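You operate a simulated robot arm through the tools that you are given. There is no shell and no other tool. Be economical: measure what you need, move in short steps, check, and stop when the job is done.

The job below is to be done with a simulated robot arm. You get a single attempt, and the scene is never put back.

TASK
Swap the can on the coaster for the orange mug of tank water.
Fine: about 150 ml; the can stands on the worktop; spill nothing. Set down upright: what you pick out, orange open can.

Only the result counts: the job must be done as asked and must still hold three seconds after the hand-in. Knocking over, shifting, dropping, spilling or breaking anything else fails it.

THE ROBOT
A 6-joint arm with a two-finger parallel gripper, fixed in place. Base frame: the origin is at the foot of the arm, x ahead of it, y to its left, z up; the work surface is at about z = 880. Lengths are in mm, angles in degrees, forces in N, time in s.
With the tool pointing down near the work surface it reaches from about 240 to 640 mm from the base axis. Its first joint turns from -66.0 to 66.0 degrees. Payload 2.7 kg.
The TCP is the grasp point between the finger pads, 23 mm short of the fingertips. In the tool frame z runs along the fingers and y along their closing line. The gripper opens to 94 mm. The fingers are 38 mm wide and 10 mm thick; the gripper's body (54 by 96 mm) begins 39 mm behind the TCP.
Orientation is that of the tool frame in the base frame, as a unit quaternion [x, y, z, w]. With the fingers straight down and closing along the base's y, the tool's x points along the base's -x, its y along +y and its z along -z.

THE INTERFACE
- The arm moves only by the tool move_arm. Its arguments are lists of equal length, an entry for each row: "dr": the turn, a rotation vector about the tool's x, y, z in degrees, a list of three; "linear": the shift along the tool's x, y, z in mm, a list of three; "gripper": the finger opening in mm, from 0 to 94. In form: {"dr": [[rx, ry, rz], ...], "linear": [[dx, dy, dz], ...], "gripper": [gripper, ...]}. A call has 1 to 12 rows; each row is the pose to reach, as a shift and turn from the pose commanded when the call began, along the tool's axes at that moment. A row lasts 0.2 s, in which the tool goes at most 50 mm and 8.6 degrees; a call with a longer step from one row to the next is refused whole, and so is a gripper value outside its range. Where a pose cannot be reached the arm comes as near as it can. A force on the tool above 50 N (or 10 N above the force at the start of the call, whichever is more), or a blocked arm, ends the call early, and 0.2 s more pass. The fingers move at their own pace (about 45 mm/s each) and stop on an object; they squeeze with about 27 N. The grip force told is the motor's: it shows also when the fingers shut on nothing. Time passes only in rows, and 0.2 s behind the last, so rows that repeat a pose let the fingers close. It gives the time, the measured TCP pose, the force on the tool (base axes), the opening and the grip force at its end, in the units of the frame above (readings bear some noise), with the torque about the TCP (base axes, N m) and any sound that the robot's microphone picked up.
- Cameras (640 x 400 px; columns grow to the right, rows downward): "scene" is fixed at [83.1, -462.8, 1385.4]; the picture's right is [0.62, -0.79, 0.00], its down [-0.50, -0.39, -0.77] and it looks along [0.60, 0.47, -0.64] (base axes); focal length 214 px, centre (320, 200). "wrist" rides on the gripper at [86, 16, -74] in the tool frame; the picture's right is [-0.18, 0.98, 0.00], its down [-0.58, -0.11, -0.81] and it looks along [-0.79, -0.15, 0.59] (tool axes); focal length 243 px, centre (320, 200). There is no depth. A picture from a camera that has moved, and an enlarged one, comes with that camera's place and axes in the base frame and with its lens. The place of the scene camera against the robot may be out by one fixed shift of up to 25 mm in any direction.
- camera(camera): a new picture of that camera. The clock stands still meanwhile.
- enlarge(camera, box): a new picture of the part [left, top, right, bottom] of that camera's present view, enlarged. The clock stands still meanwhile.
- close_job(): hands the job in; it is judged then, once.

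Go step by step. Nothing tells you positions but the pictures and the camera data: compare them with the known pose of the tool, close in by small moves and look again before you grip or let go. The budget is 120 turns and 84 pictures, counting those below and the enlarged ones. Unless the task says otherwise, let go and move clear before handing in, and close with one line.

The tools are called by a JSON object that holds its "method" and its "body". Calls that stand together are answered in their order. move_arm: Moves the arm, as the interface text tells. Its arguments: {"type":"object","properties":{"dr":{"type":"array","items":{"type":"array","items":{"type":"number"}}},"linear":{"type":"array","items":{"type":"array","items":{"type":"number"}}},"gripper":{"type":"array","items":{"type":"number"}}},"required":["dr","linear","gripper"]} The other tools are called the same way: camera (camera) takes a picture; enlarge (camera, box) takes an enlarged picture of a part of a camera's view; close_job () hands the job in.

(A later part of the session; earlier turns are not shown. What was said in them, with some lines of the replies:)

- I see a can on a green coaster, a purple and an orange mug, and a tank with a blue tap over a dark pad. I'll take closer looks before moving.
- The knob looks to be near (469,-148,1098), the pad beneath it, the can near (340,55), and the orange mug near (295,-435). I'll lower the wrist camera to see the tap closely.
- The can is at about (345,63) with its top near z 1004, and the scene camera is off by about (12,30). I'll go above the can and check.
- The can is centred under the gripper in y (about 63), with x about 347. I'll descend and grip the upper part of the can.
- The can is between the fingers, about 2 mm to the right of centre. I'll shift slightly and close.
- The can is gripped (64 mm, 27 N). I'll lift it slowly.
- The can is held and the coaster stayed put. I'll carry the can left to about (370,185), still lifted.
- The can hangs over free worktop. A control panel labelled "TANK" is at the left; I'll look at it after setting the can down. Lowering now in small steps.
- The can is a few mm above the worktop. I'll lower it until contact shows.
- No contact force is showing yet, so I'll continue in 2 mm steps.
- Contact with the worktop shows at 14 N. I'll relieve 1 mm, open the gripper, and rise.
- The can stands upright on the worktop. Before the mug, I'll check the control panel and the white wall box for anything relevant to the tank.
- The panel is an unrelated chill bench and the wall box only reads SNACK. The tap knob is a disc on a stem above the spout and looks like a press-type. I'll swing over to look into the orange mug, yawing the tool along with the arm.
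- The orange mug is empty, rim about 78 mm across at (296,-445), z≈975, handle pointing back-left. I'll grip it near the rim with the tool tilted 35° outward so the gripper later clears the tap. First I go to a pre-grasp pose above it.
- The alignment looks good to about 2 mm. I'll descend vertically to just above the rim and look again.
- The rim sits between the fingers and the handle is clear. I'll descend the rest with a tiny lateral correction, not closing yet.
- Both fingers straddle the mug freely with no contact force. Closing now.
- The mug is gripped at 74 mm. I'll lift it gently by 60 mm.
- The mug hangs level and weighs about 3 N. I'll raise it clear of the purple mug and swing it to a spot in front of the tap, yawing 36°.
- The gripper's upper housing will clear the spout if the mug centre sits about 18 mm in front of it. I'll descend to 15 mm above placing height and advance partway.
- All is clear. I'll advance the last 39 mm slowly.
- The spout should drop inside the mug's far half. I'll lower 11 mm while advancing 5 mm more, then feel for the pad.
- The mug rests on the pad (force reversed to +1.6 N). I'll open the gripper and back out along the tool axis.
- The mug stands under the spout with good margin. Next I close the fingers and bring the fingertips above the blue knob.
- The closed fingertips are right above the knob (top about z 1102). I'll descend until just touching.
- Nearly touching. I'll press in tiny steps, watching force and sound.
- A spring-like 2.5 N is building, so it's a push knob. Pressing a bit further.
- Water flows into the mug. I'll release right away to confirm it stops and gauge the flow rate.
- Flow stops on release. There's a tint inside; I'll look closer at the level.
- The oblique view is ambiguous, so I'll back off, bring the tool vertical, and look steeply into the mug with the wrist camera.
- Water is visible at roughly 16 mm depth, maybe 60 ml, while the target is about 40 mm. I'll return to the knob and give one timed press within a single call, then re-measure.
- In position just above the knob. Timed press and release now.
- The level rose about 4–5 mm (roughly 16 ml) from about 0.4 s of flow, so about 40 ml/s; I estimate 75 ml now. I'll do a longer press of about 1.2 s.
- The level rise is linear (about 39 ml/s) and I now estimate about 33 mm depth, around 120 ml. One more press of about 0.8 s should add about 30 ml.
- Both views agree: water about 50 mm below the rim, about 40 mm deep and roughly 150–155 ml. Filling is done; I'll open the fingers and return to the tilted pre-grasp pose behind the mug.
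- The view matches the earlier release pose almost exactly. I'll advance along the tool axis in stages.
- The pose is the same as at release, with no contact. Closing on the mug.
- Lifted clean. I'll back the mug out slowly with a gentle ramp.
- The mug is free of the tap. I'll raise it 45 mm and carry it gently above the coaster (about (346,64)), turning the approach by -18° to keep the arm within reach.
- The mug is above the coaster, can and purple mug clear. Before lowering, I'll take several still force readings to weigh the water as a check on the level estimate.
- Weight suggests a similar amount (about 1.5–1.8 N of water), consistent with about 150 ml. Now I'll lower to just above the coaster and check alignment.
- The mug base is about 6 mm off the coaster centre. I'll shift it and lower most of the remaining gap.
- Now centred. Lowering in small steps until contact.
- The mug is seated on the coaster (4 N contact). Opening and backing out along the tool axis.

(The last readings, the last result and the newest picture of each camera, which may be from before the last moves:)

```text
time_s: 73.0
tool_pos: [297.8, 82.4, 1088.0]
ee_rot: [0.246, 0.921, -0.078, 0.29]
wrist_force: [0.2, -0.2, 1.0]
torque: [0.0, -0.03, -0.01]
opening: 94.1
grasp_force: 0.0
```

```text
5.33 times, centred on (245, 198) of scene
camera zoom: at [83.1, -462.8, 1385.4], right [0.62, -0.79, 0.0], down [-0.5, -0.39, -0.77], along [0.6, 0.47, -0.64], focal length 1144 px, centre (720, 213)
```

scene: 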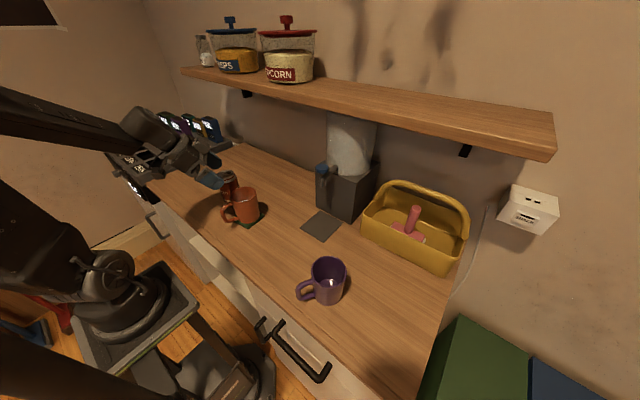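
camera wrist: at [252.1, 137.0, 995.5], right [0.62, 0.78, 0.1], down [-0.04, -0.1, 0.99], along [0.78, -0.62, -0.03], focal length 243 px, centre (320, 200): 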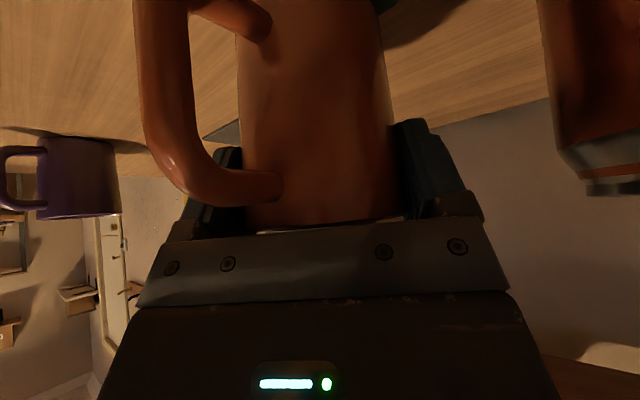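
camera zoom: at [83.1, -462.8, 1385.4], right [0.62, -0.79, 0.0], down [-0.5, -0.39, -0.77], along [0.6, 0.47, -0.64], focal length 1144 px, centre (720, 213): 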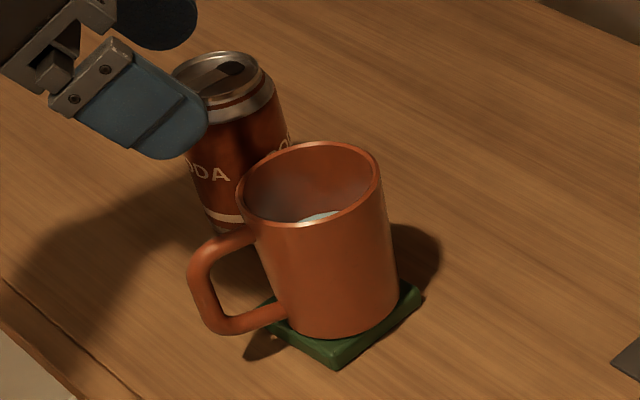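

The mug stands centred on the coaster with water in it, the can stands upright on the worktop, and everything else looks untouched. I'll raise the arm a little more.

{"method": "move_arm", "body": {"dr": [[0, 0, 0], [0, 0, 0], [0, 0, 0], [0, 0, 0]], "linear": [[-20, 0, -28], [-40, 0, -57], [-50, 0, -70], [-50, 0, -70]], "gripper": [94, 94, 94, 94]}}

{"method": "camera", "body": {"camera": "scene"}}

```text
time_s: 74.0
tool_pos: [297.9, 83.8, 1174.3]
ee_rot: [0.247, 0.921, -0.078, 0.291]
wrist_force: [-0.2, -0.2, -0.1]
torque: [-0.01, 0.02, 0.0]
opening: 94.1
grasp_force: 0.1
```

```text
11 pictures are left
```

scene: 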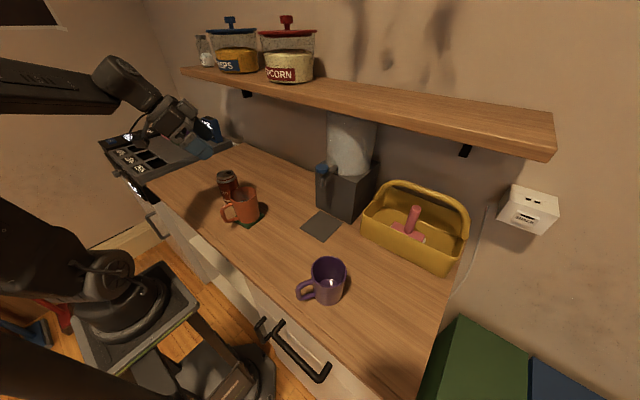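

The arm is clear and the scene is as wanted, so I'm handing in.

{"method": "close_job", "body": {}}

```text
The job is handed in.
```

The orange mug, filled from the tank with about 150 ml (estimated from the water level and weight), stands upright on the coaster; the can stands upright on the worktop, and no spill was visible.
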